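You operate a simulated robot arm through the tools that you are given. There is no shell and no other tool.

You run a simulated two-armed robot. Do the job below in one go: nothing can be reset, and whatever is moved stays where it is left.

TASK
Pick up the sample bottle labelled "No 2" from the top of the rework bench with one hand, pass it to the other hand and put it on the lower shelf of the drier bench. Set down upright: sample bottle.

It is judged by the outcome, as a careful person would: the job done as asked, and still so three seconds after it is handed in. It fails if anything else is knocked over, pushed out of place, dropped, spilled or broken.

THE ROBOT
Two 6-joint arms with two-finger parallel grippers on one trunk, on a base that moves. Base frame: it is fixed to the floor where the robot stands at the start and does not move with it; the origin is under the middle of the robot, x ahead of it, y to its left, z up. Units: mm, degrees, N and s.
The left shoulder is at the start at [280, 185, 1055], the right one opposite. With the tool pointing down near the work surface each hand reaches from about 560 to 940 mm from the robot's upright axis, wherever it stands, measured 20 degrees to its own side. Places, roughly: lower shelf of the drier bench (156x20 cm) [-1900, -2580, 400]. Payload 1.57 kg a hand.
The tool frame of a hand sits at the grasp point between the pads (the TCP): z along the fingers, y along the line on which they close. The tips reach 30 mm beyond it. The gripper opens to 80 mm. The fingers are 17 mm wide and 12 mm thick; the gripper's body (40 by 82 mm) begins 80 mm behind the TCP.
Orientation is that of the tool frame in the base frame, as a unit quaternion [x, y, z, w]. With the fingers straight down and closing along the base's y, the tool's x points along the base's -x, its y along +y and its z along -z.

THE INTERFACE
- The arms move only by the tool step_arm. It takes "left_moves", "right_moves" or both (then of equal length, played together; a hand with none holds still); each is a list of rows, each a list of 6 numbers: the shift along the tool's x, y, z in units of 150 mm (1.0 is 150 mm), then the turn, a rotation vector about the tool's x, y, z in units of 120 degrees (1.0 is 120 degrees). In form: [[tx, ty, tz, rx, ry, rz], ...]. A call has 1 to 20 rows; each row is the pose to reach, as a shift and turn from the pose commanded when the call began, along the tool's axes at that moment. "left_jaw" and "right_jaw" are, for a hand that has rows, the gripper command, from -1 (fully open) to 1 (shut), values between in proportion, set as the call begins (left out, the last holds). A call with a number of a shift or a turn outside -1 to 1 is refused whole. Each row takes 0.2 s and may step no farther than 50 mm and 8.6 degrees from the row before; otherwise, or with a gripper value out of range, the whole call is refused. A pose out of reach is approached as far as the arm can. The call stops where the force on the tool passes 40 N (or 10 N more than at its start, if that is more) or the arm is blocked; 0.2 s more then pass. Each finger travels about 153 mm/s and halts on what it meets, pressing with about 30 N; the grip force reading is that of the motor and also rises with nothing between the fingers. The clock runs only during rows and for 0.2 s after the last one: add rows that repeat a pose to give the fingers time. The reply holds the time, the measured pose of the TCP, the force on the tool along the base axes, the opening and the grip force, in the units named above and with some noise, with the torque about the TCP (base axes, N m) and any sound that the robot's microphone picked up.
- Cameras (640 x 400 px; columns grow to the right, rows downward): "scene" is now at [237.2, -36.6, 1483.6]; the picture's right is [-0.56, -0.83, 0.00], its down [-0.64, 0.43, -0.64] and it looks along [0.53, -0.36, -0.77] (base axes); focal length 247 px, centre (320, 200). "left" rides on the left gripper at [72, 7, -122] in its tool frame; the picture's right is [-0.09, 1.00, 0.00], its down [-0.84, -0.08, -0.54] and it looks along [-0.54, -0.05, 0.84] (tool axes); focal length 238 px, centre (320, 200). "right" rides on the right gripper at [72, -7, -122] in its tool frame; the picture's right is [0.09, 1.00, 0.00], its down [-0.84, 0.08, -0.54] and it looks along [-0.54, 0.05, 0.84] (tool axes); focal length 238 px, centre (320, 200).
- camera(camera): a new picture of that camera. It takes no simulated time.
- slide_trunk(by): slides the trunk up (or, below 0, down) by that many mm; the arms and the scene camera ride with it, the base frame stays. It gives what a move gives, with no picture.
- steer(legs): drives the robot by 1 to 6 legs, each [ahead, turn to the left] in mm and degrees, along the robot's own axes; the way and the turn of a leg run together, so that a leg with both is an arc; at most 1500 mm and 180 degrees a leg. The arms and the cameras ride along, it lands a little off, and it stops where it bumps. It gives what a move gives.
- pan_tilt(pan, tilt): turns the head with the scene camera to pan (to the left, within 86 degrees either way) and tilt (down, from -29 to 69), counted from straight ahead of the robot. It gives what a move gives.
- locate(camera, pixels): for up to 12 pixels [column, row] of the newest picture of that camera ("zoom" is the newest enlarged one), the place [x, y, z] in the base frame of the surface seen there, good to about 3 mm, but the place of the scene camera against the robot may be out by one fixed shift of up to 25 mm in any direction. It takes no simulated time.
- close_up(camera, box): a new picture of the part [left, top, right, bottom] of that camera's present view, enlarged. It takes no simulated time.
- finish_job(): hands the job in; it is judged then, once.

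Open the grippers and draw the arms clear of the work before you hand the job in, unless the task says otherwise.

The tools are called after ">>>" as name(argument=value, ...) on one line, values as JSON. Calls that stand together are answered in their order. step_arm: Moves the arms, as the interface text tells. Its arguments: {"type":"object","properties":{"left_moves":{"type":"array"},"left_jaw":{"type":"number"},"right_moves":{"type":"array"},"right_jaw":{"type":"number"}},"required":[]} The other tools are called the same way: slide_trunk (by) moves the trunk up or down; steer (legs) drives the base; pan_tilt (pan, tilt) turns the head that bears the scene camera; camera (camera) takes a picture; locate (camera, pixels) gives the place of the surface under pixels of a picture; close_up (camera, box) takes an enlarged picture of a part of a camera's view; finish_job () hands the job in.

At the start:

```text
time_s: 0.0
left_eef_pos: [614.3, -56.4, 1180.8]
left_tcp_rot: [0.0, 1.0, 0.0, 0.0]
left_contact_force: [0.4, -0.3, -0.3]
left_torque: [-0.01, -0.01, 0.0]
left_finger_gap: 79.9
left_finger_force: 0.0
right_eef_pos: [363.5, -488.5, 1096.2]
right_tcp_rot: [0.0, 1.0, 0.0, 0.001]
right_contact_force: [-0.2, 0.2, -0.1]
right_torque: [0.01, 0.0, -0.01]
right_finger_gap: 80.0
right_finger_force: 0.1
trunk travel left (down, up): [-750.0, 240.0]
robot x, y, heading: [3.3, -2.4, 0.1]
head pan, tilt (commanded): [-34.2, 50.1]
```

scene: 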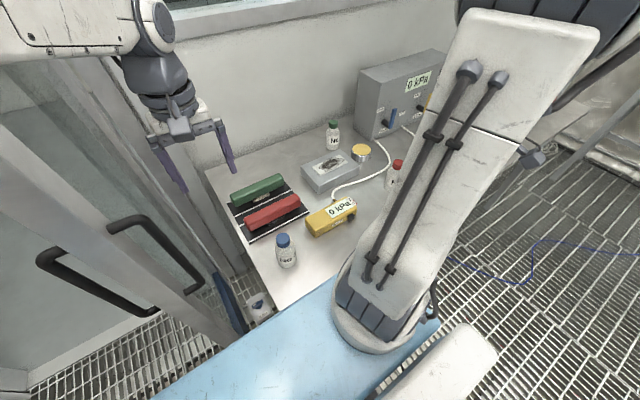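
right: 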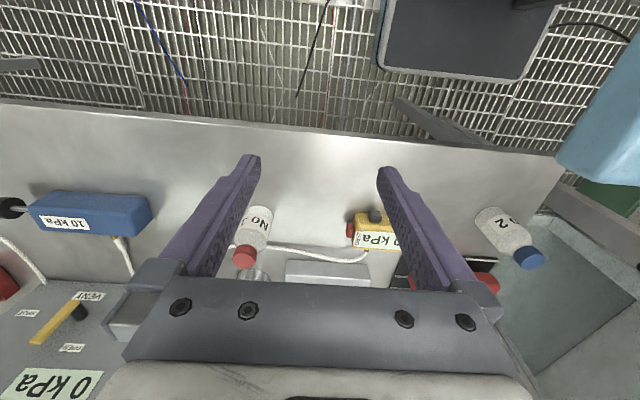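
left: 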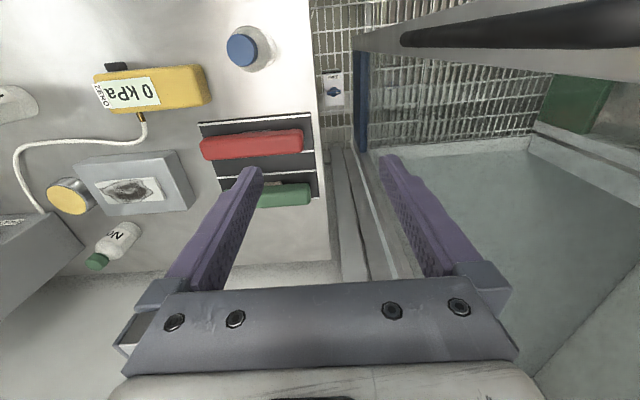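

The scene picture shows a blue-capped bottle near (286,252), a green-capped one at (332,135) and a red-capped one at (396,172). The right view shows a "2" at (505,235), so I take close-ups to check the labels.

>>> close_up(camera="scene", box=[220, 100, 440, 290])

>>> close_up(camera="right", box=[460, 190, 560, 280])

>>> close_up(camera="left", box=[0, 20, 340, 280])

>>> close_up(camera="right", box=[200, 180, 440, 300])

```text
2.11 times, centred on (330, 195) of scene
```

zoom: 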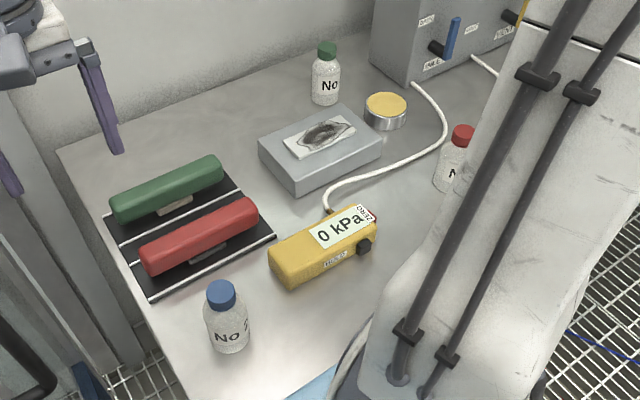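

```text
4.44 times, centred on (510, 235) of right
```

zoom: 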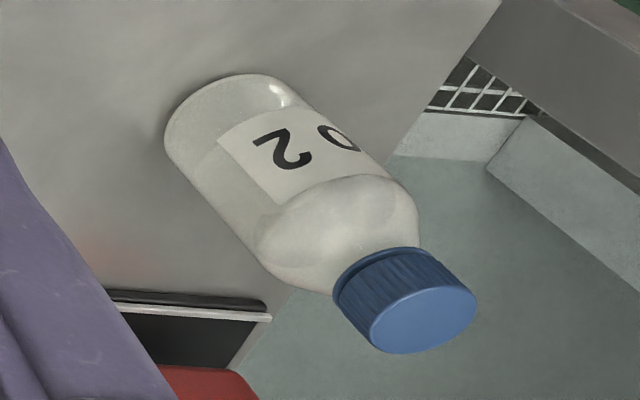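

```text
1.54 times, centred on (170, 150) of left
```

zoom: 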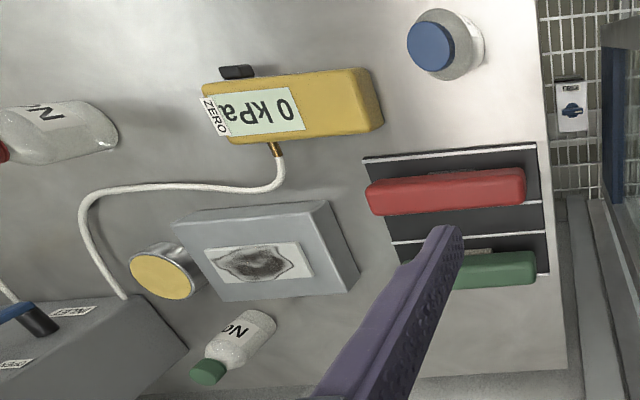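

```text
2.67 times, centred on (320, 240) of right
```

zoom: 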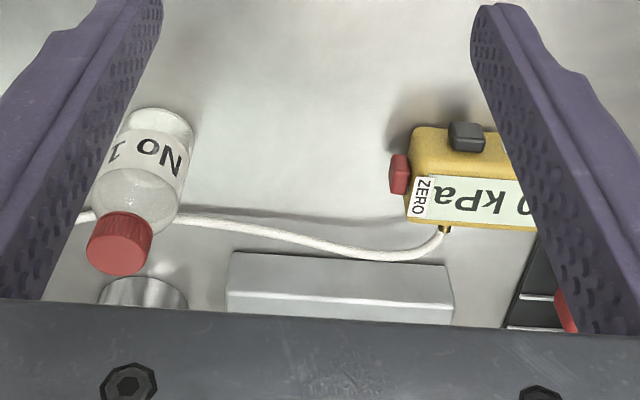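

The blue-capped bottle reads "No 2"; red reads "No 1". I locate its cap and neighbours in the three views.

>>> locate(camera="left", pixels=[[243, 50], [262, 62], [232, 80], [300, 20], [200, 120], [312, 200], [150, 90], [250, 145], [328, 140], [330, 60]])

>>> locate(camera="scene", pixels=[[283, 240], [286, 255], [290, 275], [275, 215], [330, 215], [250, 190], [394, 175], [332, 125], [360, 152], [330, 170], [275, 300], [300, 290]])

>>> locate(camera="right", pixels=[[528, 257], [505, 235], [256, 225], [244, 257], [372, 230], [300, 140], [480, 165]])

```text
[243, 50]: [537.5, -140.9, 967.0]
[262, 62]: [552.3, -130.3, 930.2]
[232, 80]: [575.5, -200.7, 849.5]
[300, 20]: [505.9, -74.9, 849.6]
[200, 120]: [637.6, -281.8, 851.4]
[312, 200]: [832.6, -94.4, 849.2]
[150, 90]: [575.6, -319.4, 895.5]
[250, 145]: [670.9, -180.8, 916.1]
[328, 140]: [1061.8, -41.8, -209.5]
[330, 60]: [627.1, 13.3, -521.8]
```

```text
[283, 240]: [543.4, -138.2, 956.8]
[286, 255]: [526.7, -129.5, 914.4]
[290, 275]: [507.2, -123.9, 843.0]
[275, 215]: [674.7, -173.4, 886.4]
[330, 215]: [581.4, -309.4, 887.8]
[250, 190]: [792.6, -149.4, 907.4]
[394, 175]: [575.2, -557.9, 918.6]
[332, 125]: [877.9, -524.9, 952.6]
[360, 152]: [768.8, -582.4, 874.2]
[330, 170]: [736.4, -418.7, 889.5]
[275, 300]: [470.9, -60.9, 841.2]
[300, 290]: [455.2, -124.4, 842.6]
```

```text
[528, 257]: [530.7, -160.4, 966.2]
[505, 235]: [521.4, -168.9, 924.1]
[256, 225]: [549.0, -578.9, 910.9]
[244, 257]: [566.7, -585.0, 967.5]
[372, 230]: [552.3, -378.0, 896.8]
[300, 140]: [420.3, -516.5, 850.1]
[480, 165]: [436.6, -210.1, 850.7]
```

The No 2 bottle stands at about (537,-141) on a table top at z≈850, with cap top near z 967. Before moving I look around to learn the surroundings for driving, starting on the right side.

>>> pan_tilt(pan=-86, tilt=25)

>>> camera(camera="scene")

>>> pan_tilt(pan=80, tilt=30)

>>> camera(camera="scene")

>>> pan_tilt(pan=0, tilt=45)

>>> camera(camera="scene")

```text
time_s: 1.2
left_eef_pos: [615.1, -57.0, 1180.5]
left_tcp_rot: [-0.001, 1.0, 0.0, 0.001]
left_contact_force: [-0.2, 0.3, -0.4]
left_torque: [-0.03, -0.05, -0.01]
left_finger_gap: 80.0
left_finger_force: 0.0
right_eef_pos: [364.7, -489.0, 1096.4]
right_tcp_rot: [0.0, 1.0, 0.0, 0.0]
right_contact_force: [-0.3, -0.5, -0.1]
right_torque: [-0.05, -0.01, -0.02]
right_finger_gap: 80.1
right_finger_force: 0.0
trunk travel left (down, up): [-750.0, 240.0]
robot x, y, heading: [-0.8, -0.2, 0.0]
head pan, tilt (commanded): [-85.9, 25.0]
```

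```text
taken
```

scene: 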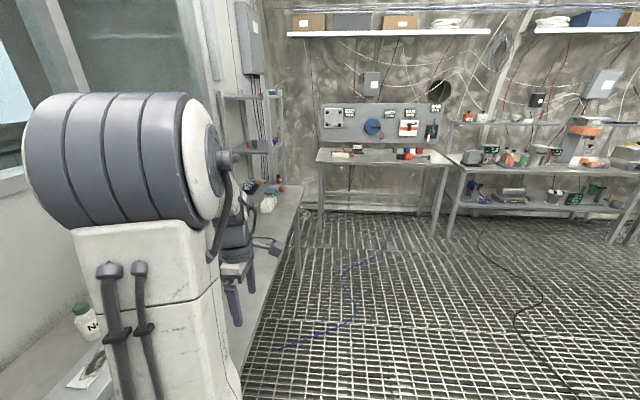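

```text
time_s: 3.7
left_eef_pos: [615.1, -56.6, 1181.6]
left_tcp_rot: [0.0, 1.0, -0.001, 0.001]
left_contact_force: [0.1, 0.4, 0.0]
left_torque: [0.0, -0.03, 0.03]
left_finger_gap: 80.2
left_finger_force: 0.1
right_eef_pos: [364.5, -487.9, 1096.2]
right_tcp_rot: [0.0, 1.0, 0.0, 0.0]
right_contact_force: [0.2, 0.5, -0.4]
right_torque: [0.0, 0.03, 0.03]
right_finger_gap: 80.0
right_finger_force: 0.0
trunk travel left (down, up): [-750.0, 240.0]
robot x, y, heading: [0.8, -0.5, 0.0]
head pan, tilt (commanded): [80.0, 30.0]
```

```text
taken
```

scene: 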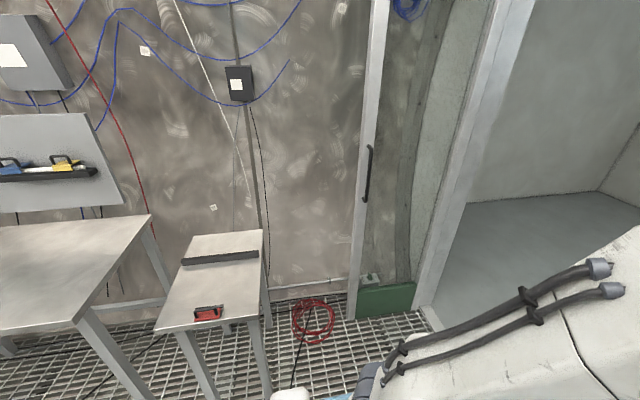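

```text
time_s: 5.3
left_eef_pos: [614.9, -56.0, 1180.6]
left_tcp_rot: [0.0, 1.0, 0.0, -0.001]
left_contact_force: [-0.2, 0.0, 0.4]
left_torque: [0.03, -0.02, 0.03]
left_finger_gap: 79.8
left_finger_force: 0.0
right_eef_pos: [364.8, -488.3, 1097.6]
right_tcp_rot: [0.001, 1.0, -0.001, 0.0]
right_contact_force: [0.2, -0.2, 0.4]
right_torque: [0.01, 0.0, 0.02]
right_finger_gap: 80.0
right_finger_force: 0.1
trunk travel left (down, up): [-750.0, 240.0]
robot x, y, heading: [-0.4, 2.8, 0.1]
head pan, tilt (commanded): [0.0, 45.0]
```

```text
taken
```

scene: 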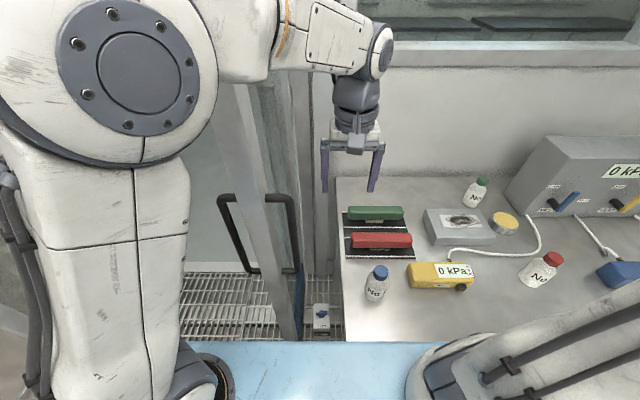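

The right-hand view shows two benches on the far wall: one at (380,160) and one with several shelves at (540,170). I re-take that view and locate points to tell which is the drier bench.

>>> pan_tilt(pan=-86, tilt=25)

>>> close_up(camera="scene", box=[300, 80, 640, 290])

>>> camera(camera="scene")

>>> locate(camera="scene", pixels=[[540, 203], [600, 208], [480, 203], [400, 155], [560, 172], [440, 235], [610, 240], [320, 230], [540, 126], [290, 195], [260, 290], [540, 300]])

```text
time_s: 6.9
left_eef_pos: [613.9, -57.0, 1181.1]
left_tcp_rot: [0.0, 1.0, 0.0, 0.0]
left_contact_force: [0.4, 0.3, -0.5]
left_torque: [0.0, 0.03, 0.01]
left_finger_gap: 80.1
left_finger_force: 0.2
right_eef_pos: [363.5, -487.8, 1096.8]
right_tcp_rot: [0.001, 1.0, 0.0, 0.0]
right_contact_force: [-0.2, 0.2, -0.9]
right_torque: [-0.01, 0.01, -0.03]
right_finger_gap: 79.7
right_finger_force: 0.2
trunk travel left (down, up): [-750.0, 240.0]
robot x, y, heading: [0.3, -1.7, -0.1]
head pan, tilt (commanded): [-85.9, 25.0]
```

```text
1.88 times, centred on (470, 185) of scene
```

zoom: 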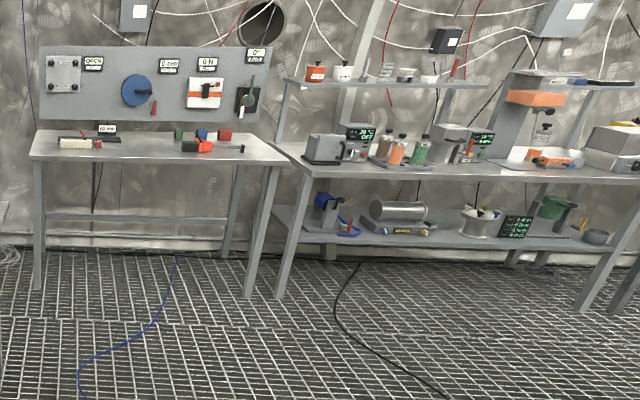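

```text
taken
```

scene: 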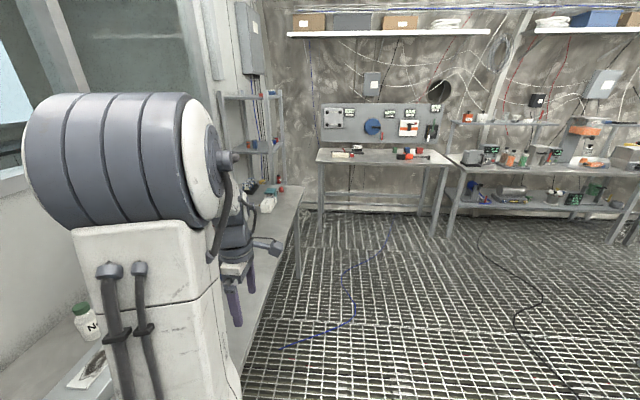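

```text
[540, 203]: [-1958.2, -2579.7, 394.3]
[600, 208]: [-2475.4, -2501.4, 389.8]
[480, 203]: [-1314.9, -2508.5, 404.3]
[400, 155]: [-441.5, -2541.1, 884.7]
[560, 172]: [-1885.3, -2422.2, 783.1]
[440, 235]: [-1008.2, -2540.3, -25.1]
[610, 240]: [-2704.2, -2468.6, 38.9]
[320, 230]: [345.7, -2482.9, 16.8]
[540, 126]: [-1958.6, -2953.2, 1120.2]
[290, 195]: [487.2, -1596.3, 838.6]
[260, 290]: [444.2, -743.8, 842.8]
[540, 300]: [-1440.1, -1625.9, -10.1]
```

The bench with multiple shelves is the drier bench (lower shelf at z≈395, y≈-2500 to -2600), and the floor between is open. I now bring the left hand over bottle No 2, turning its jaws 90° so that the right hand can later grip across.

>>> step_arm(left_moves=[[0.0428, -0.0473, 0.05, 0, 0, 0.0625], [0.0855, -0.0945, 0.1, 0, 0, 0.125], [0.1283, -0.1418, 0.15, 0, 0, 0.1875], [0.171, -0.189, 0.2, 0, 0, 0.25], [0.2138, -0.2363, 0.25, 0, 0, 0.3125], [0.2565, -0.2835, 0.3, 0, 0, 0.375], [0.2993, -0.3308, 0.35, 0, 0, 0.4375], [0.342, -0.378, 0.4, 0, 0, 0.5], [0.3848, -0.4253, 0.45, 0, 0, 0.5625], [0.4275, -0.4725, 0.5, 0, 0, 0.625], [0.4703, -0.5198, 0.55, 0, 0, 0.6875], [0.513, -0.567, 0.6, 0, 0, 0.75], [0.513, -0.567, 0.6, 0, 0, 0.75]], left_jaw=-1)

>>> camera(camera="left")

>>> pan_tilt(pan=-20, tilt=50)

>>> camera(camera="scene")

```text
time_s: 9.7
left_eef_pos: [537.7, -141.2, 1089.8]
left_tcp_rot: [0.708, 0.706, 0.0, 0.001]
left_contact_force: [-0.6, -0.9, -0.1]
left_torque: [0.01, -0.02, 0.01]
left_finger_gap: 79.8
left_finger_force: 0.0
right_eef_pos: [364.0, -488.9, 1097.3]
right_tcp_rot: [0.0, 1.0, 0.0, 0.0]
right_contact_force: [0.7, 0.0, 0.2]
right_torque: [0.03, 0.0, -0.03]
right_finger_gap: 79.9
right_finger_force: 0.0
trunk travel left (down, up): [-750.0, 240.0]
robot x, y, heading: [-2.5, -1.3, -0.2]
head pan, tilt (commanded): [-85.9, 25.0]
```

```text
taken
```

left: 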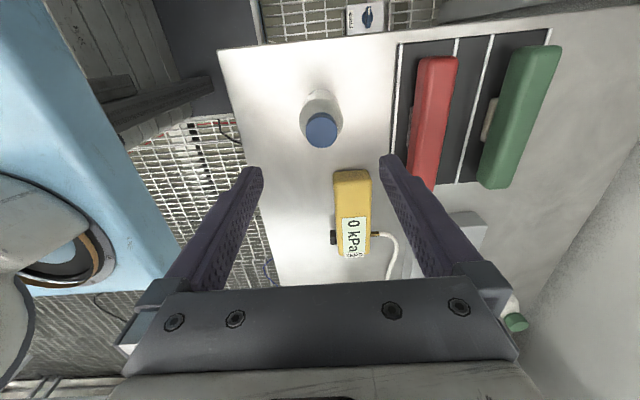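

```text
time_s: 11.0
left_eef_pos: [537.2, -139.8, 1091.7]
left_tcp_rot: [0.707, 0.707, 0.0, 0.0]
left_contact_force: [-0.2, 1.1, 0.2]
left_torque: [0.02, 0.01, -0.01]
left_finger_gap: 79.9
left_finger_force: 0.0
right_eef_pos: [364.2, -488.7, 1096.2]
right_tcp_rot: [-0.001, 1.0, 0.001, 0.0]
right_contact_force: [-0.3, 0.1, 0.0]
right_torque: [0.0, 0.0, -0.01]
right_finger_gap: 79.9
right_finger_force: 0.0
trunk travel left (down, up): [-750.0, 240.0]
robot x, y, heading: [1.0, -1.4, -0.0]
head pan, tilt (commanded): [-20.0, 50.0]
```

```text
taken
```

scene: 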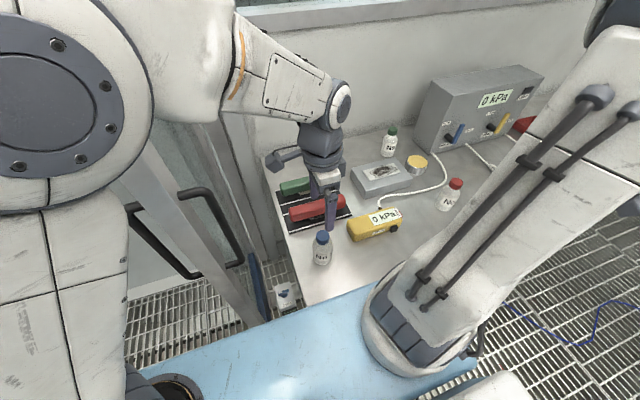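

The left hand is over the bottle; in its picture the cap sits at (321,130) with the body behind it up to (322,92). I locate several points on cap and body to get the exact centre and diameters.

>>> close_up(camera="left", box=[280, 70, 370, 160])

>>> locate(camera="left", pixels=[[321, 130], [308, 130], [334, 130], [321, 116], [321, 144], [321, 95], [303, 115], [340, 115], [302, 105], [341, 105], [280, 120], [360, 100]])

```text
4.44 times, centred on (325, 115) of left
```

zoom: 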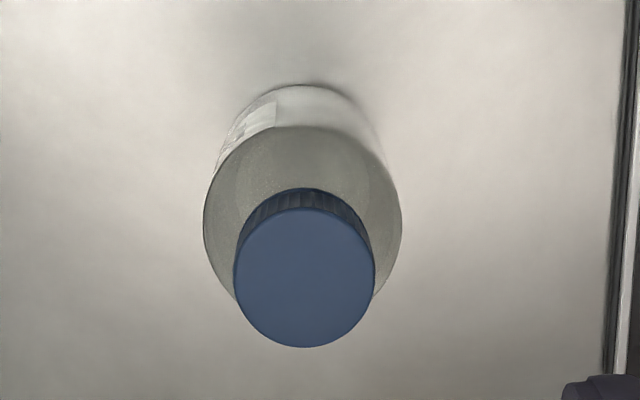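

```text
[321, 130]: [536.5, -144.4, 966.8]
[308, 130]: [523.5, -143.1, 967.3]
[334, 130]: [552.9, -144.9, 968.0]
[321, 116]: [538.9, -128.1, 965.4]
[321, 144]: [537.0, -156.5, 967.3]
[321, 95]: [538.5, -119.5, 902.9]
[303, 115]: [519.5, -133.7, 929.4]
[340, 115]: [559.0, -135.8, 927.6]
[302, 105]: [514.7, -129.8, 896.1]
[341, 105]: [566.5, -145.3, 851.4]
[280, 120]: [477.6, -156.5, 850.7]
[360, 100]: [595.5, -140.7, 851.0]
```

Cap top centre comes out at about (537.3,-144.5,967), cap Ø≈33 and body Ø≈53 mm. I correct 4 mm sideways and lower with open jaws to just around the cap.

>>> step_arm(left_moves=[[-0.027, 0, 0.13, 0, 0, 0], [-0.027, 0, 0.26, 0, 0, 0], [-0.027, 0, 0.4, 0, 0, 0], [-0.027, 0, 0.53, 0, 0, 0], [-0.027, 0, 0.66, 0, 0, 0], [-0.027, 0, 0.8, 0, 0, 0]], left_jaw=-1)

>>> camera(camera="left")

>>> close_up(camera="scene", box=[260, 150, 400, 280])

```text
time_s: 12.4
left_eef_pos: [537.2, -144.1, 972.0]
left_tcp_rot: [0.707, 0.707, 0.0, 0.0]
left_contact_force: [-0.5, 0.2, 0.5]
left_torque: [0.0, 0.0, 0.0]
left_finger_gap: 79.7
left_finger_force: 0.1
right_eef_pos: [364.8, -488.3, 1096.9]
right_tcp_rot: [0.001, 1.0, -0.001, 0.0]
right_contact_force: [-0.3, -0.5, 0.5]
right_torque: [-0.01, 0.01, 0.03]
right_finger_gap: 80.3
right_finger_force: 0.1
trunk travel left (down, up): [-750.0, 240.0]
robot x, y, heading: [-2.6, 1.4, 0.1]
head pan, tilt (commanded): [-20.0, 50.0]
```

```text
taken
```

left: 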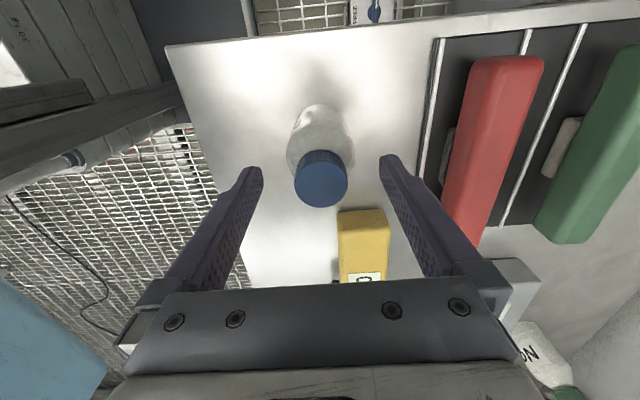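

```text
3.08 times, centred on (330, 215) of scene
```

zoom: 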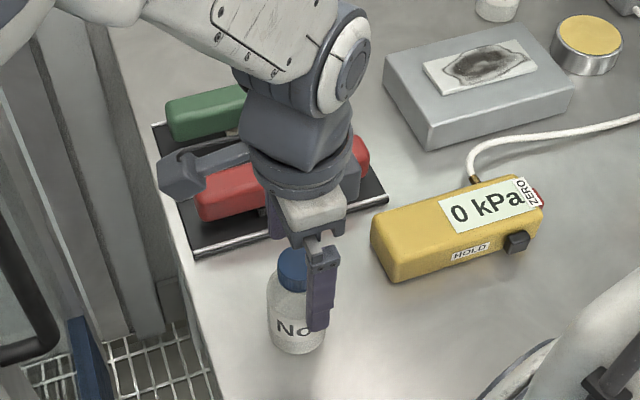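

The cap is between the fingertips at about (321,184) in the left picture, where the tool axis should fall at about (319,188). I check it enlarged before going lower.

>>> close_up(camera="left", box=[260, 90, 380, 220])

>>> locate(camera="left", pixels=[[297, 184], [346, 184], [321, 165], [321, 204], [321, 184], [290, 140], [352, 140], [321, 110]])

```text
3.08 times, centred on (320, 155) of left
```

zoom: 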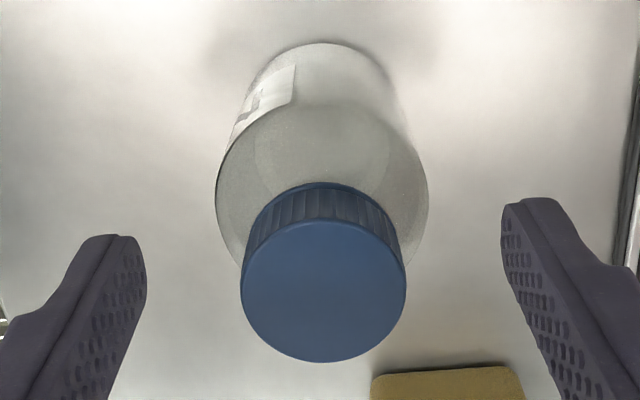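

```text
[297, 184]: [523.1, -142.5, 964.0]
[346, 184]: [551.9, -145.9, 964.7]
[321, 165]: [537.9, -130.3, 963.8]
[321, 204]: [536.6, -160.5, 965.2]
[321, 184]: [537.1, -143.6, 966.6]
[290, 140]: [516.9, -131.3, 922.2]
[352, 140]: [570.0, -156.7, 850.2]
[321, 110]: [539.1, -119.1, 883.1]
```

The cap centre (537,-144) matches the hand's axis, so I lower straight down to z≈910 with the jaws still open.

>>> step_arm(left_moves=[[0, 0, 0.14, 0, 0, 0], [0, 0, 0.28, 0, 0, 0], [0, 0, 0.4, 0, 0, 0], [0, 0, 0.4, 0, 0, 0]], left_jaw=-1)

>>> close_up(camera="scene", box=[260, 150, 400, 280])

>>> camera(camera="left")

```text
time_s: 13.4
left_eef_pos: [538.0, -145.1, 911.3]
left_tcp_rot: [0.707, 0.707, 0.0, 0.0]
left_contact_force: [0.7, -0.6, 0.1]
left_torque: [0.0, 0.04, 0.02]
left_finger_gap: 80.3
left_finger_force: 0.0
right_eef_pos: [363.4, -488.9, 1096.2]
right_tcp_rot: [0.0, 1.0, -0.001, 0.0]
right_contact_force: [-0.7, -0.1, -0.1]
right_torque: [0.0, -0.02, 0.0]
right_finger_gap: 79.9
right_finger_force: 0.0
trunk travel left (down, up): [-750.0, 240.0]
robot x, y, heading: [1.8, 1.9, -0.0]
head pan, tilt (commanded): [-20.0, 50.0]
```

```text
3.08 times, centred on (330, 215) of scene
```

zoom: 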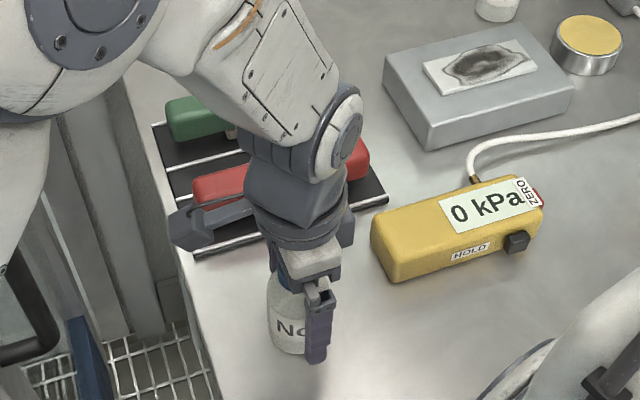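

```text
taken
```

left: 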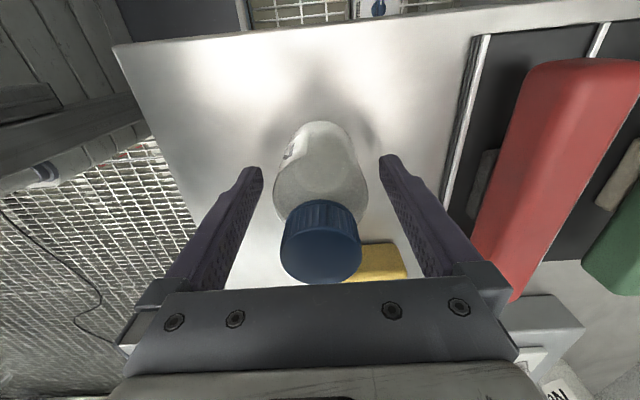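

The bottle stands between the open fingers with no contact force. I close the left jaw on its body, holding still for a few rows.

>>> step_arm(left_moves=[[0, 0, 0, 0, 0, 0], [0, 0, 0, 0, 0, 0], [0, 0, 0, 0, 0, 0], [0, 0, 0, 0, 0, 0]], left_jaw=1)

>>> camera(camera="left")

```text
time_s: 14.4
left_eef_pos: [537.9, -145.0, 911.0]
left_tcp_rot: [0.707, 0.707, 0.001, 0.0]
left_contact_force: [0.1, -0.9, -0.1]
left_torque: [-0.03, 0.01, -0.01]
left_finger_gap: 52.8
left_finger_force: 30.0
right_eef_pos: [363.6, -487.5, 1096.9]
right_tcp_rot: [0.0, 1.0, 0.0, 0.0]
right_contact_force: [-0.3, -0.4, -0.7]
right_torque: [-0.01, -0.03, 0.01]
right_finger_gap: 79.8
right_finger_force: 0.0
trunk travel left (down, up): [-750.0, 240.0]
robot x, y, heading: [-0.2, -1.2, -0.1]
head pan, tilt (commanded): [-20.0, 50.0]
```

```text
taken
```

left: 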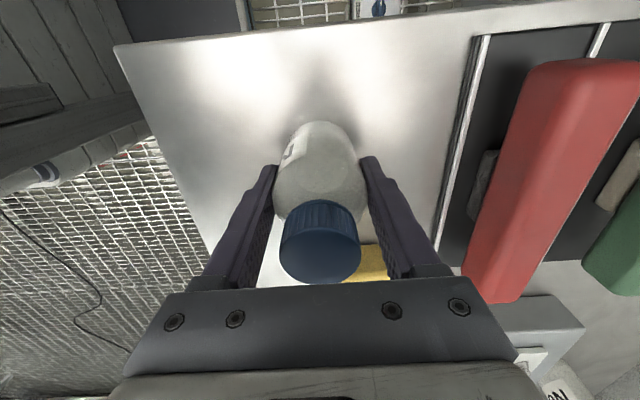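

The gap stopped at 52.8 mm with 30 N, so the bottle is gripped with its bottom 61 mm below the TCP. I lift straight up gently.

>>> step_arm(left_moves=[[0, 0, -0.08, 0, 0, 0], [0, 0, -0.2, 0, 0, 0], [0, 0, -0.34, 0, 0, 0], [0, 0, -0.5, 0, 0, 0], [0, 0, -0.66, 0, 0, 0], [0, 0, -0.82, 0, 0, 0], [0, 0, -0.94, 0, 0, 0], [0, 0, -1.0, 0, 0, 0]])

>>> camera(camera="scene")

>>> camera(camera="left")

```text
time_s: 16.2
left_eef_pos: [536.3, -145.0, 1061.1]
left_tcp_rot: [0.707, 0.707, 0.0, 0.0]
left_contact_force: [-0.4, -0.5, -2.1]
left_torque: [-0.04, -0.01, 0.0]
left_finger_gap: 52.0
left_finger_force: 30.3
right_eef_pos: [364.9, -489.0, 1096.4]
right_tcp_rot: [0.0, 1.0, 0.001, 0.0]
right_contact_force: [-0.3, 0.7, -0.4]
right_torque: [0.0, 0.02, 0.01]
right_finger_gap: 79.8
right_finger_force: 0.1
trunk travel left (down, up): [-750.0, 240.0]
robot x, y, heading: [2.0, 1.2, 0.3]
head pan, tilt (commanded): [-20.0, 50.0]
```

```text
taken
```

scene: 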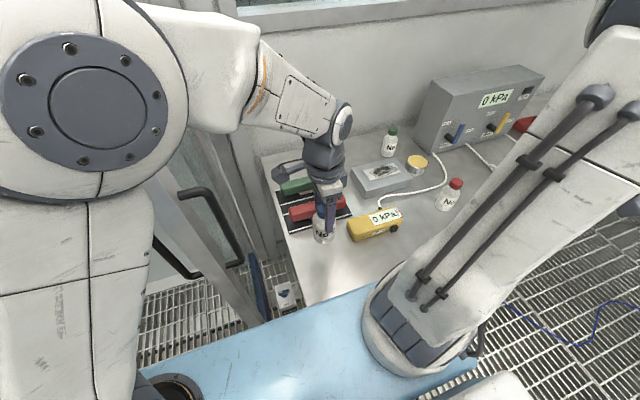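

```text
taken
```

left: 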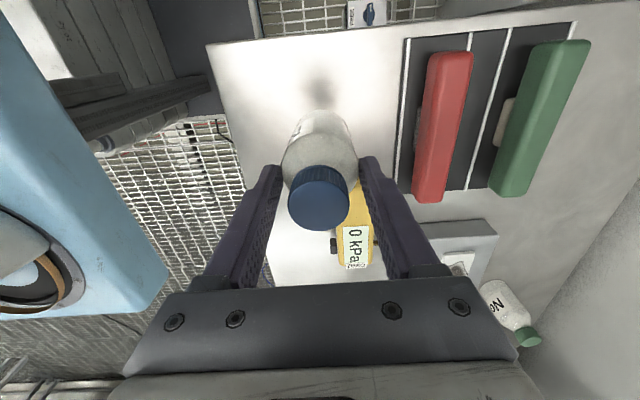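

The bottle is off the table, hanging upright in the left hand. Before backing away I look left-rear to see how far the other tables are.

>>> pan_tilt(pan=86, tilt=30)

>>> camera(camera="scene")

>>> locate(camera="scene", pixels=[[60, 250], [150, 215], [80, 320], [170, 335], [230, 240], [10, 380], [300, 320], [20, 160], [260, 390], [180, 390]])

```text
time_s: 18.1
left_eef_pos: [537.3, -146.3, 1060.6]
left_tcp_rot: [0.707, 0.707, 0.001, 0.001]
left_contact_force: [0.2, 0.2, -1.8]
left_torque: [0.03, -0.01, 0.03]
left_finger_gap: 52.2
left_finger_force: 29.9
right_eef_pos: [362.9, -489.2, 1095.6]
right_tcp_rot: [0.0, 1.0, 0.0, 0.0]
right_contact_force: [-0.7, 0.1, -0.6]
right_torque: [-0.01, -0.01, 0.01]
right_finger_gap: 80.1
right_finger_force: 0.0
trunk travel left (down, up): [-750.0, 240.0]
robot x, y, heading: [-2.1, 0.4, -0.1]
head pan, tilt (commanded): [85.9, 30.0]
```

```text
taken
```

scene: 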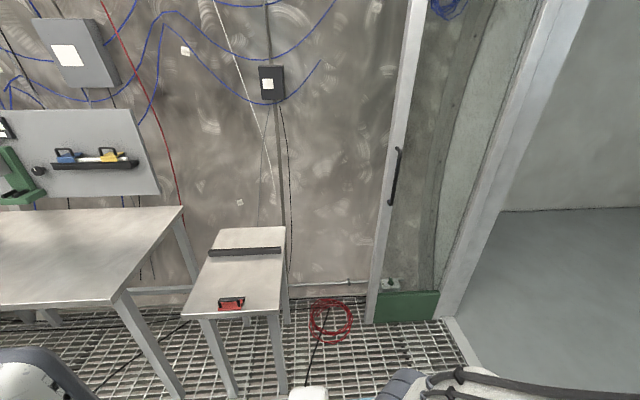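

```text
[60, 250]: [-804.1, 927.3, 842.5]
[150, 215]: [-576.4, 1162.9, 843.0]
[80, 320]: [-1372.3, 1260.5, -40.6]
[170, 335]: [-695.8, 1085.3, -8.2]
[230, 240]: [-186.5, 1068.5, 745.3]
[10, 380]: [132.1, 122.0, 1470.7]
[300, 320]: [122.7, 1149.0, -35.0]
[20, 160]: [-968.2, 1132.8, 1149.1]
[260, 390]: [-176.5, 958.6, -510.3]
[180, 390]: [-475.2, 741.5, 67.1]
```

The side tables start at y≈700, so the straight line back is clear. I back up 700 mm so the hand-over happens away from the rework bench.

>>> steer(legs=[[-700, 0]])

>>> pan_tilt(pan=-5, tilt=40)

>>> camera(camera="scene")

>>> camera(camera="left")

>>> camera(camera="right")

```text
time_s: 21.9
left_eef_pos: [-155.4, -145.2, 1060.6]
left_tcp_rot: [0.705, 0.709, 0.0, 0.001]
left_contact_force: [-0.7, 0.1, -2.2]
left_torque: [0.01, 0.0, 0.02]
left_finger_gap: 52.0
left_finger_force: 29.5
right_eef_pos: [-327.3, -488.3, 1096.2]
right_tcp_rot: [-0.003, 1.0, 0.001, 0.0]
right_contact_force: [0.7, 0.3, 0.1]
right_torque: [0.02, 0.0, 0.01]
right_finger_gap: 79.9
right_finger_force: 0.0
trunk travel left (down, up): [-750.0, 240.0]
robot x, y, heading: [-691.7, 0.4, 0.4]
head pan, tilt (commanded): [85.9, 30.0]
```

```text
time_s: 23.5
left_eef_pos: [-157.1, -145.1, 1060.8]
left_tcp_rot: [0.705, 0.709, 0.0, -0.001]
left_contact_force: [0.9, 0.4, -2.2]
left_torque: [-0.02, -0.01, 0.02]
left_finger_gap: 51.8
left_finger_force: 30.0
right_eef_pos: [-327.8, -488.1, 1096.5]
right_tcp_rot: [-0.003, 1.0, 0.0, 0.0]
right_contact_force: [-0.4, -0.1, 0.6]
right_torque: [0.0, -0.01, 0.01]
right_finger_gap: 79.9
right_finger_force: 0.0
trunk travel left (down, up): [-750.0, 240.0]
robot x, y, heading: [-694.0, 0.2, 0.3]
head pan, tilt (commanded): [-5.0, 40.0]
```

```text
taken
```

scene: 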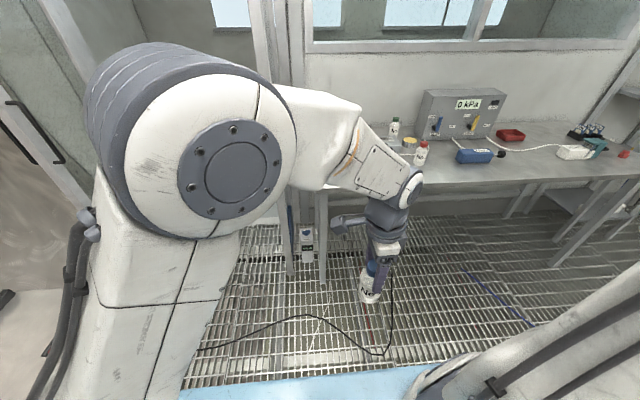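

```text
taken
```

left: 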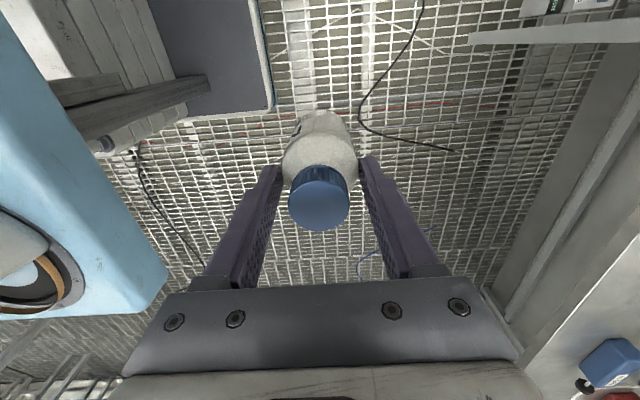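

```text
taken
```

right: 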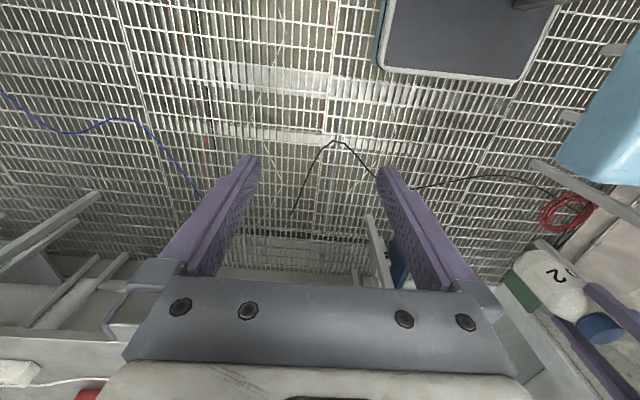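

The bottle hangs steady and there is free floor all around. I move the left hand forward to about 780 mm ahead of the robot, to make room for the right hand behind it.

>>> step_arm(left_moves=[[0.07, 0.15, 0, 0, 0, 0], [0.14, 0.3, 0, 0, 0, 0], [0.21, 0.45, 0, 0, 0, 0], [0.28, 0.6, 0, 0, 0, 0], [0.35, 0.75, 0, 0, 0, 0], [0.43, 0.9, 0, 0, 0, 0], [0.43, 0.98, 0, 0, 0, 0]])

>>> step_arm(left_moves=[[0, 0.15, 0, 0, 0, 0], [0, 0.3, 0, 0, 0, 0], [0, 0.45, 0, 0, 0, 0], [0, 0.6, 0, 0, 0, 0], [0, 0.64, 0, 0, 0, 0]])

>>> camera(camera="scene")

```text
time_s: 25.1
left_eef_pos: [-9.7, -78.7, 1061.1]
left_tcp_rot: [0.705, 0.709, 0.0, 0.0]
left_contact_force: [0.0, -0.2, -2.4]
left_torque: [-0.01, 0.02, 0.01]
left_finger_gap: 52.3
left_finger_force: 30.1
right_eef_pos: [-329.0, -488.4, 1096.9]
right_tcp_rot: [-0.004, 1.0, 0.0, 0.0]
right_contact_force: [-1.0, 0.0, 0.7]
right_torque: [0.02, 0.0, -0.01]
right_finger_gap: 80.2
right_finger_force: 0.0
trunk travel left (down, up): [-750.0, 240.0]
robot x, y, heading: [-694.9, -1.8, 0.2]
head pan, tilt (commanded): [-5.0, 40.0]
```

```text
time_s: 26.3
left_eef_pos: [87.1, -79.0, 1060.1]
left_tcp_rot: [0.705, 0.709, -0.001, 0.0]
left_contact_force: [0.0, -0.1, -3.1]
left_torque: [0.02, 0.03, 0.02]
left_finger_gap: 52.3
left_finger_force: 30.4
right_eef_pos: [-327.3, -488.0, 1096.9]
right_tcp_rot: [-0.002, 1.0, 0.0, 0.0]
right_contact_force: [0.3, 0.4, -0.9]
right_torque: [-0.01, 0.03, -0.02]
right_finger_gap: 80.0
right_finger_force: 0.1
trunk travel left (down, up): [-750.0, 240.0]
robot x, y, heading: [-694.6, 5.1, 0.1]
head pan, tilt (commanded): [-5.0, 40.0]
```

```text
taken
```

scene: 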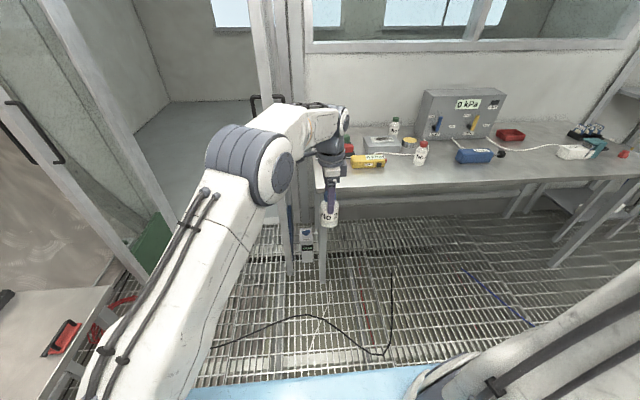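

The left hand with the bottle is now 780 mm ahead. I turn the right hand to point forward and 30° down, moving it ahead on its own side well clear of the left.

>>> step_arm(right_moves=[[-0.116, 0, 0, 0, -0.0625, 0], [-0.232, 0, 0, 0, -0.125, 0], [-0.348, 0, 0, 0, -0.1875, 0], [-0.464, 0, 0, 0, -0.25, 0], [-0.58, 0, 0, 0, -0.3125, 0], [-0.696, 0, 0, 0, -0.375, 0], [-0.812, 0, 0, 0, -0.4375, 0], [-0.93, 0, 0, 0, -0.5, 0], [-0.93, 0, 0, 0, -0.5, 0]], right_jaw=-1)

>>> pan_tilt(pan=-30, tilt=40)

>>> camera(camera="scene")

>>> camera(camera="right")

```text
time_s: 28.3
left_eef_pos: [86.8, -79.3, 1061.4]
left_tcp_rot: [0.706, 0.709, 0.0, 0.0]
left_contact_force: [0.7, -0.2, -2.1]
left_torque: [0.01, -0.01, 0.03]
left_finger_gap: 52.3
left_finger_force: 30.4
right_eef_pos: [-188.0, -488.4, 1096.8]
right_tcp_rot: [-0.003, 0.865, 0.003, 0.501]
right_contact_force: [0.1, 0.2, 0.1]
right_torque: [0.0, -0.01, -0.02]
right_finger_gap: 79.8
right_finger_force: 0.2
trunk travel left (down, up): [-750.0, 240.0]
robot x, y, heading: [-694.8, -3.3, 0.2]
head pan, tilt (commanded): [-5.0, 40.0]
```

```text
time_s: 29.2
left_eef_pos: [86.2, -77.4, 1059.6]
left_tcp_rot: [0.705, 0.709, 0.0, 0.0]
left_contact_force: [-0.6, 1.3, -2.7]
left_torque: [0.0, 0.0, 0.04]
left_finger_gap: 52.4
left_finger_force: 29.8
right_eef_pos: [-187.7, -487.7, 1096.4]
right_tcp_rot: [-0.003, 0.866, 0.002, 0.5]
right_contact_force: [-0.3, -0.8, 0.8]
right_torque: [0.02, -0.02, -0.01]
right_finger_gap: 80.1
right_finger_force: 0.1
trunk travel left (down, up): [-750.0, 240.0]
robot x, y, heading: [-696.6, -0.5, 0.4]
head pan, tilt (commanded): [-30.0, 40.0]
```

```text
taken
```

scene: 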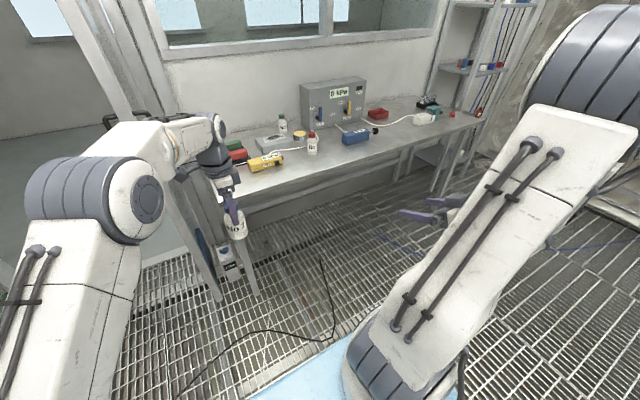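

```text
taken
```

right: 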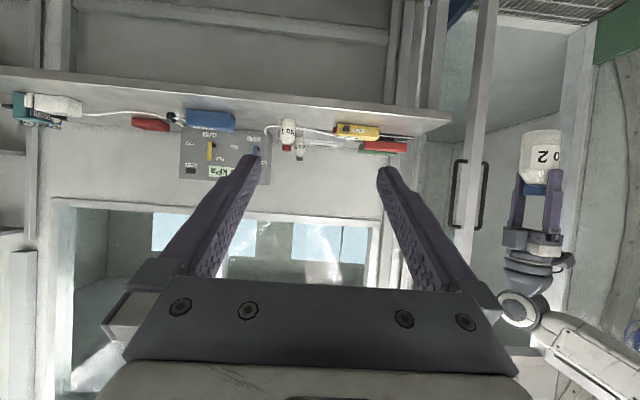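

The right hand holds its forward, 30°-down pose at (-188,-488,1097). Before bringing it in, I locate the left forearm and wrist to check clearance.

>>> locate(camera="scene", pixels=[[145, 195], [80, 190], [170, 155], [215, 135], [210, 150], [225, 180], [237, 225], [230, 205], [415, 213], [435, 202], [530, 140], [400, 320]])

>>> close_up(camera="right", box=[460, 100, 640, 320])

```text
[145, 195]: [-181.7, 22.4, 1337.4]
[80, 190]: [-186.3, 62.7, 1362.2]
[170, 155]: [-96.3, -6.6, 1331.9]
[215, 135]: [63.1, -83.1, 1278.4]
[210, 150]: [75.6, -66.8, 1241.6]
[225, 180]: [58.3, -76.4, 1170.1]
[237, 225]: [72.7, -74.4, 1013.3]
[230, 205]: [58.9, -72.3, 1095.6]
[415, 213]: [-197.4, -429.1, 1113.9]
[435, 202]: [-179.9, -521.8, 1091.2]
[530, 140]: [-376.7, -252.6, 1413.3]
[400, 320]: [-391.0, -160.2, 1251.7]
```

```text
1.82 times, centred on (550, 210) of right
```

zoom: 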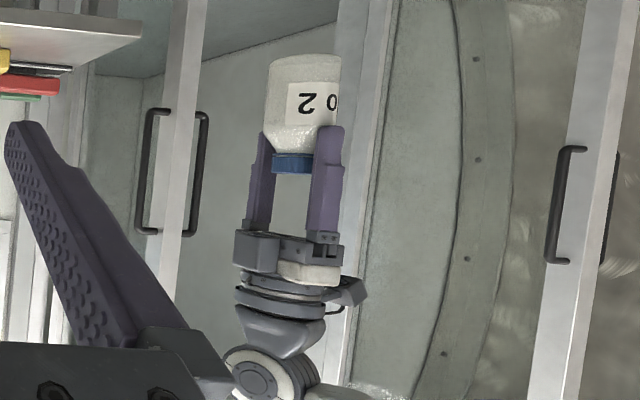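

Left forearm and elbow sit around y≈0–60 at z≈1330, so a straight-on right hand would come rather close to it. I instead yaw both hands 30° (right pointing forward-left, left jaws turned to match) and bring the right hand part way in.

>>> step_arm(left_moves=[[0, 0, 0, 0, 0, -0.0625], [0, 0, 0, 0, 0, -0.125], [0, 0, 0, 0, 0, -0.1875], [0, 0, 0, 0, 0, -0.25], [0, 0, 0, 0, 0, -0.25]], right_moves=[[-0.0665, 0.233, 0.0885, -0.0541, 0, -0.03125], [-0.133, 0.466, 0.177, -0.1082, 0, -0.0625], [-0.1995, 0.699, 0.2655, -0.1623, 0, -0.09375], [-0.266, 0.932, 0.354, -0.2165, 0, -0.125], [-0.266, 0.932, 0.354, -0.2165, 0, -0.125]], right_jaw=-1)

>>> camera(camera="scene")

>>> camera(camera="right")

```text
time_s: 30.4
left_eef_pos: [86.4, -78.5, 1060.7]
left_tcp_rot: [0.498, 0.867, 0.0, 0.0]
left_contact_force: [-0.6, 0.2, -2.3]
left_torque: [-0.01, -0.02, 0.01]
left_finger_gap: 51.9
left_finger_force: 29.9
right_eef_pos: [-124.8, -346.3, 1101.9]
right_tcp_rot: [-0.226, 0.836, 0.131, 0.483]
right_contact_force: [-0.3, 1.0, 0.3]
right_torque: [-0.03, 0.04, -0.03]
right_finger_gap: 80.0
right_finger_force: 0.0
trunk travel left (down, up): [-750.0, 240.0]
robot x, y, heading: [-694.2, -1.4, 0.3]
head pan, tilt (commanded): [-30.0, 40.0]
```

```text
taken
```

scene: 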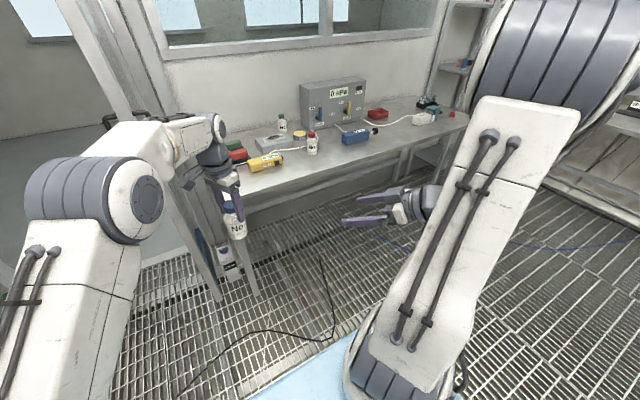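

```text
taken
```

right: 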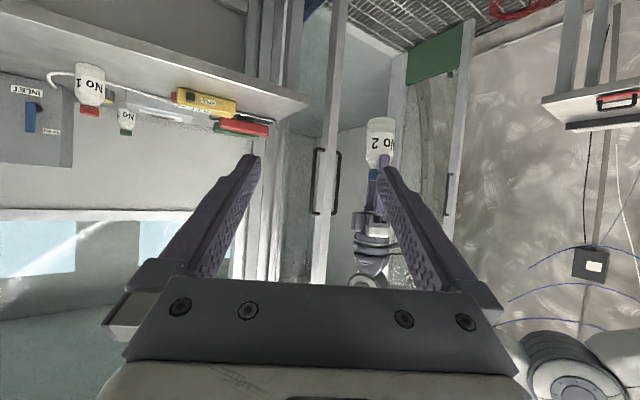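

The right hand is at (-125,-346,1102) pointing at the bottle from the right rear. I bring it to a pre-grasp about 150 mm short of the bottle along its own approach axis.

>>> step_arm(right_moves=[[-0.128, 0.15, 0.186, 0, 0, 0], [-0.256, 0.299, 0.372, 0, 0, 0], [-0.384, 0.449, 0.557, 0, 0, 0], [-0.512, 0.598, 0.743, 0, 0, 0], [-0.64, 0.748, 0.929, 0, 0, 0], [-0.64, 0.748, 0.929, 0, 0, 0]], right_jaw=-1)

>>> camera(camera="scene")

>>> camera(camera="right")

```text
time_s: 31.8
left_eef_pos: [87.2, -80.1, 1060.0]
left_tcp_rot: [0.497, 0.867, 0.001, 0.0]
left_contact_force: [-0.4, -0.1, -2.2]
left_torque: [-0.01, 0.0, -0.01]
left_finger_gap: 52.2
left_finger_force: 29.9
right_eef_pos: [-24.9, -169.3, 1123.0]
right_tcp_rot: [-0.227, 0.836, 0.131, 0.482]
right_contact_force: [0.4, 0.1, 1.0]
right_torque: [0.02, 0.03, -0.01]
right_finger_gap: 80.1
right_finger_force: 0.1
right hand out of reach, approached as far as the arm can: row 3, 4, 5, 6
trunk travel left (down, up): [-750.0, 240.0]
robot x, y, heading: [-689.9, -1.1, -0.1]
head pan, tilt (commanded): [-30.0, 40.0]
```

```text
taken
```

scene: 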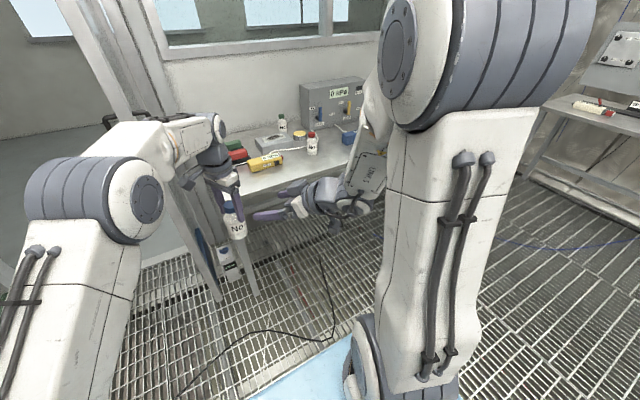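

```text
taken
```

right: 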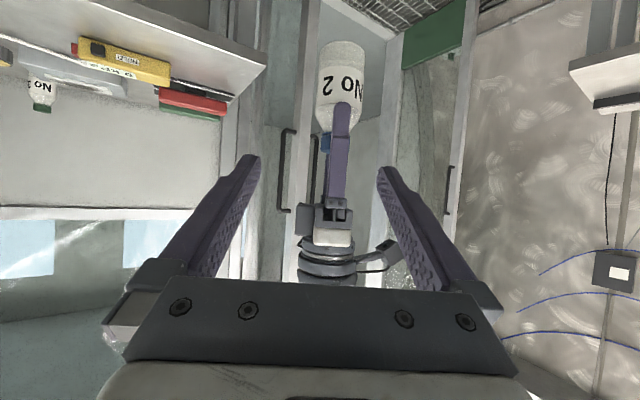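

The right hand stopped at (-25,-169,1123): the wrist is too near the shoulder there, while the bottle itself is farther out and should be in reach. I move on diagonally toward the bottle, stopping about 100 mm short to check.

>>> step_arm(right_moves=[[-0.024, 0.028, 0.146, 0, 0, 0], [-0.047, 0.055, 0.291, 0, 0, 0], [-0.071, 0.083, 0.437, 0, 0, 0], [-0.071, 0.083, 0.437, 0, 0, 0]], right_jaw=-1)

>>> camera(camera="right")

>>> close_up(camera="scene", box=[140, 90, 420, 290])

```text
time_s: 32.8
left_eef_pos: [86.7, -79.2, 1059.6]
left_tcp_rot: [0.498, 0.867, 0.0, 0.0]
left_contact_force: [0.3, -0.1, -2.1]
left_torque: [-0.03, -0.01, 0.02]
left_finger_gap: 52.0
left_finger_force: 29.7
right_eef_pos: [21.7, -126.4, 1097.1]
right_tcp_rot: [-0.226, 0.836, 0.13, 0.482]
right_contact_force: [-0.4, 0.6, 0.2]
right_torque: [-0.02, 0.0, 0.0]
right_finger_gap: 80.3
right_finger_force: 0.1
trunk travel left (down, up): [-750.0, 240.0]
robot x, y, heading: [-693.0, 2.1, 0.4]
head pan, tilt (commanded): [-30.0, 40.0]
```

```text
taken
```

right: 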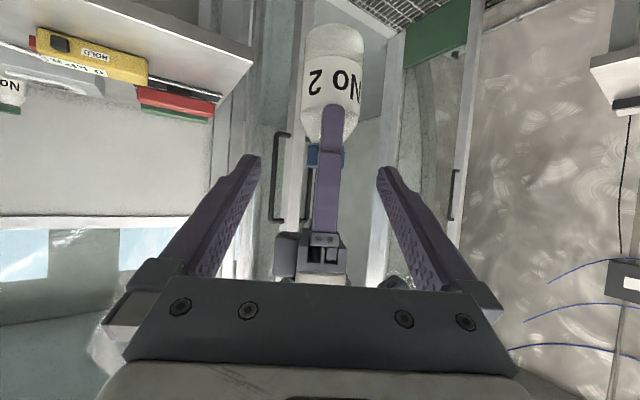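

```text
2.00 times, centred on (280, 190) of scene
```

zoom: 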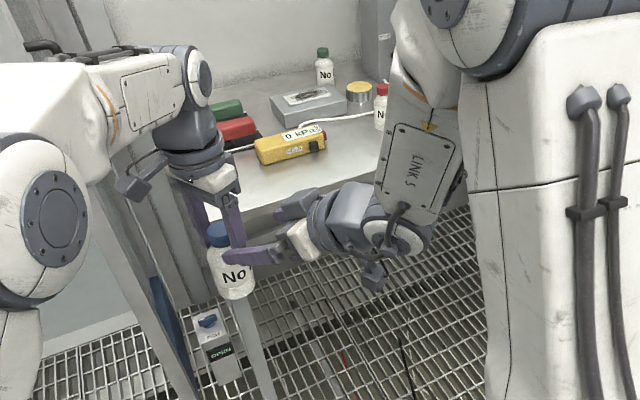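

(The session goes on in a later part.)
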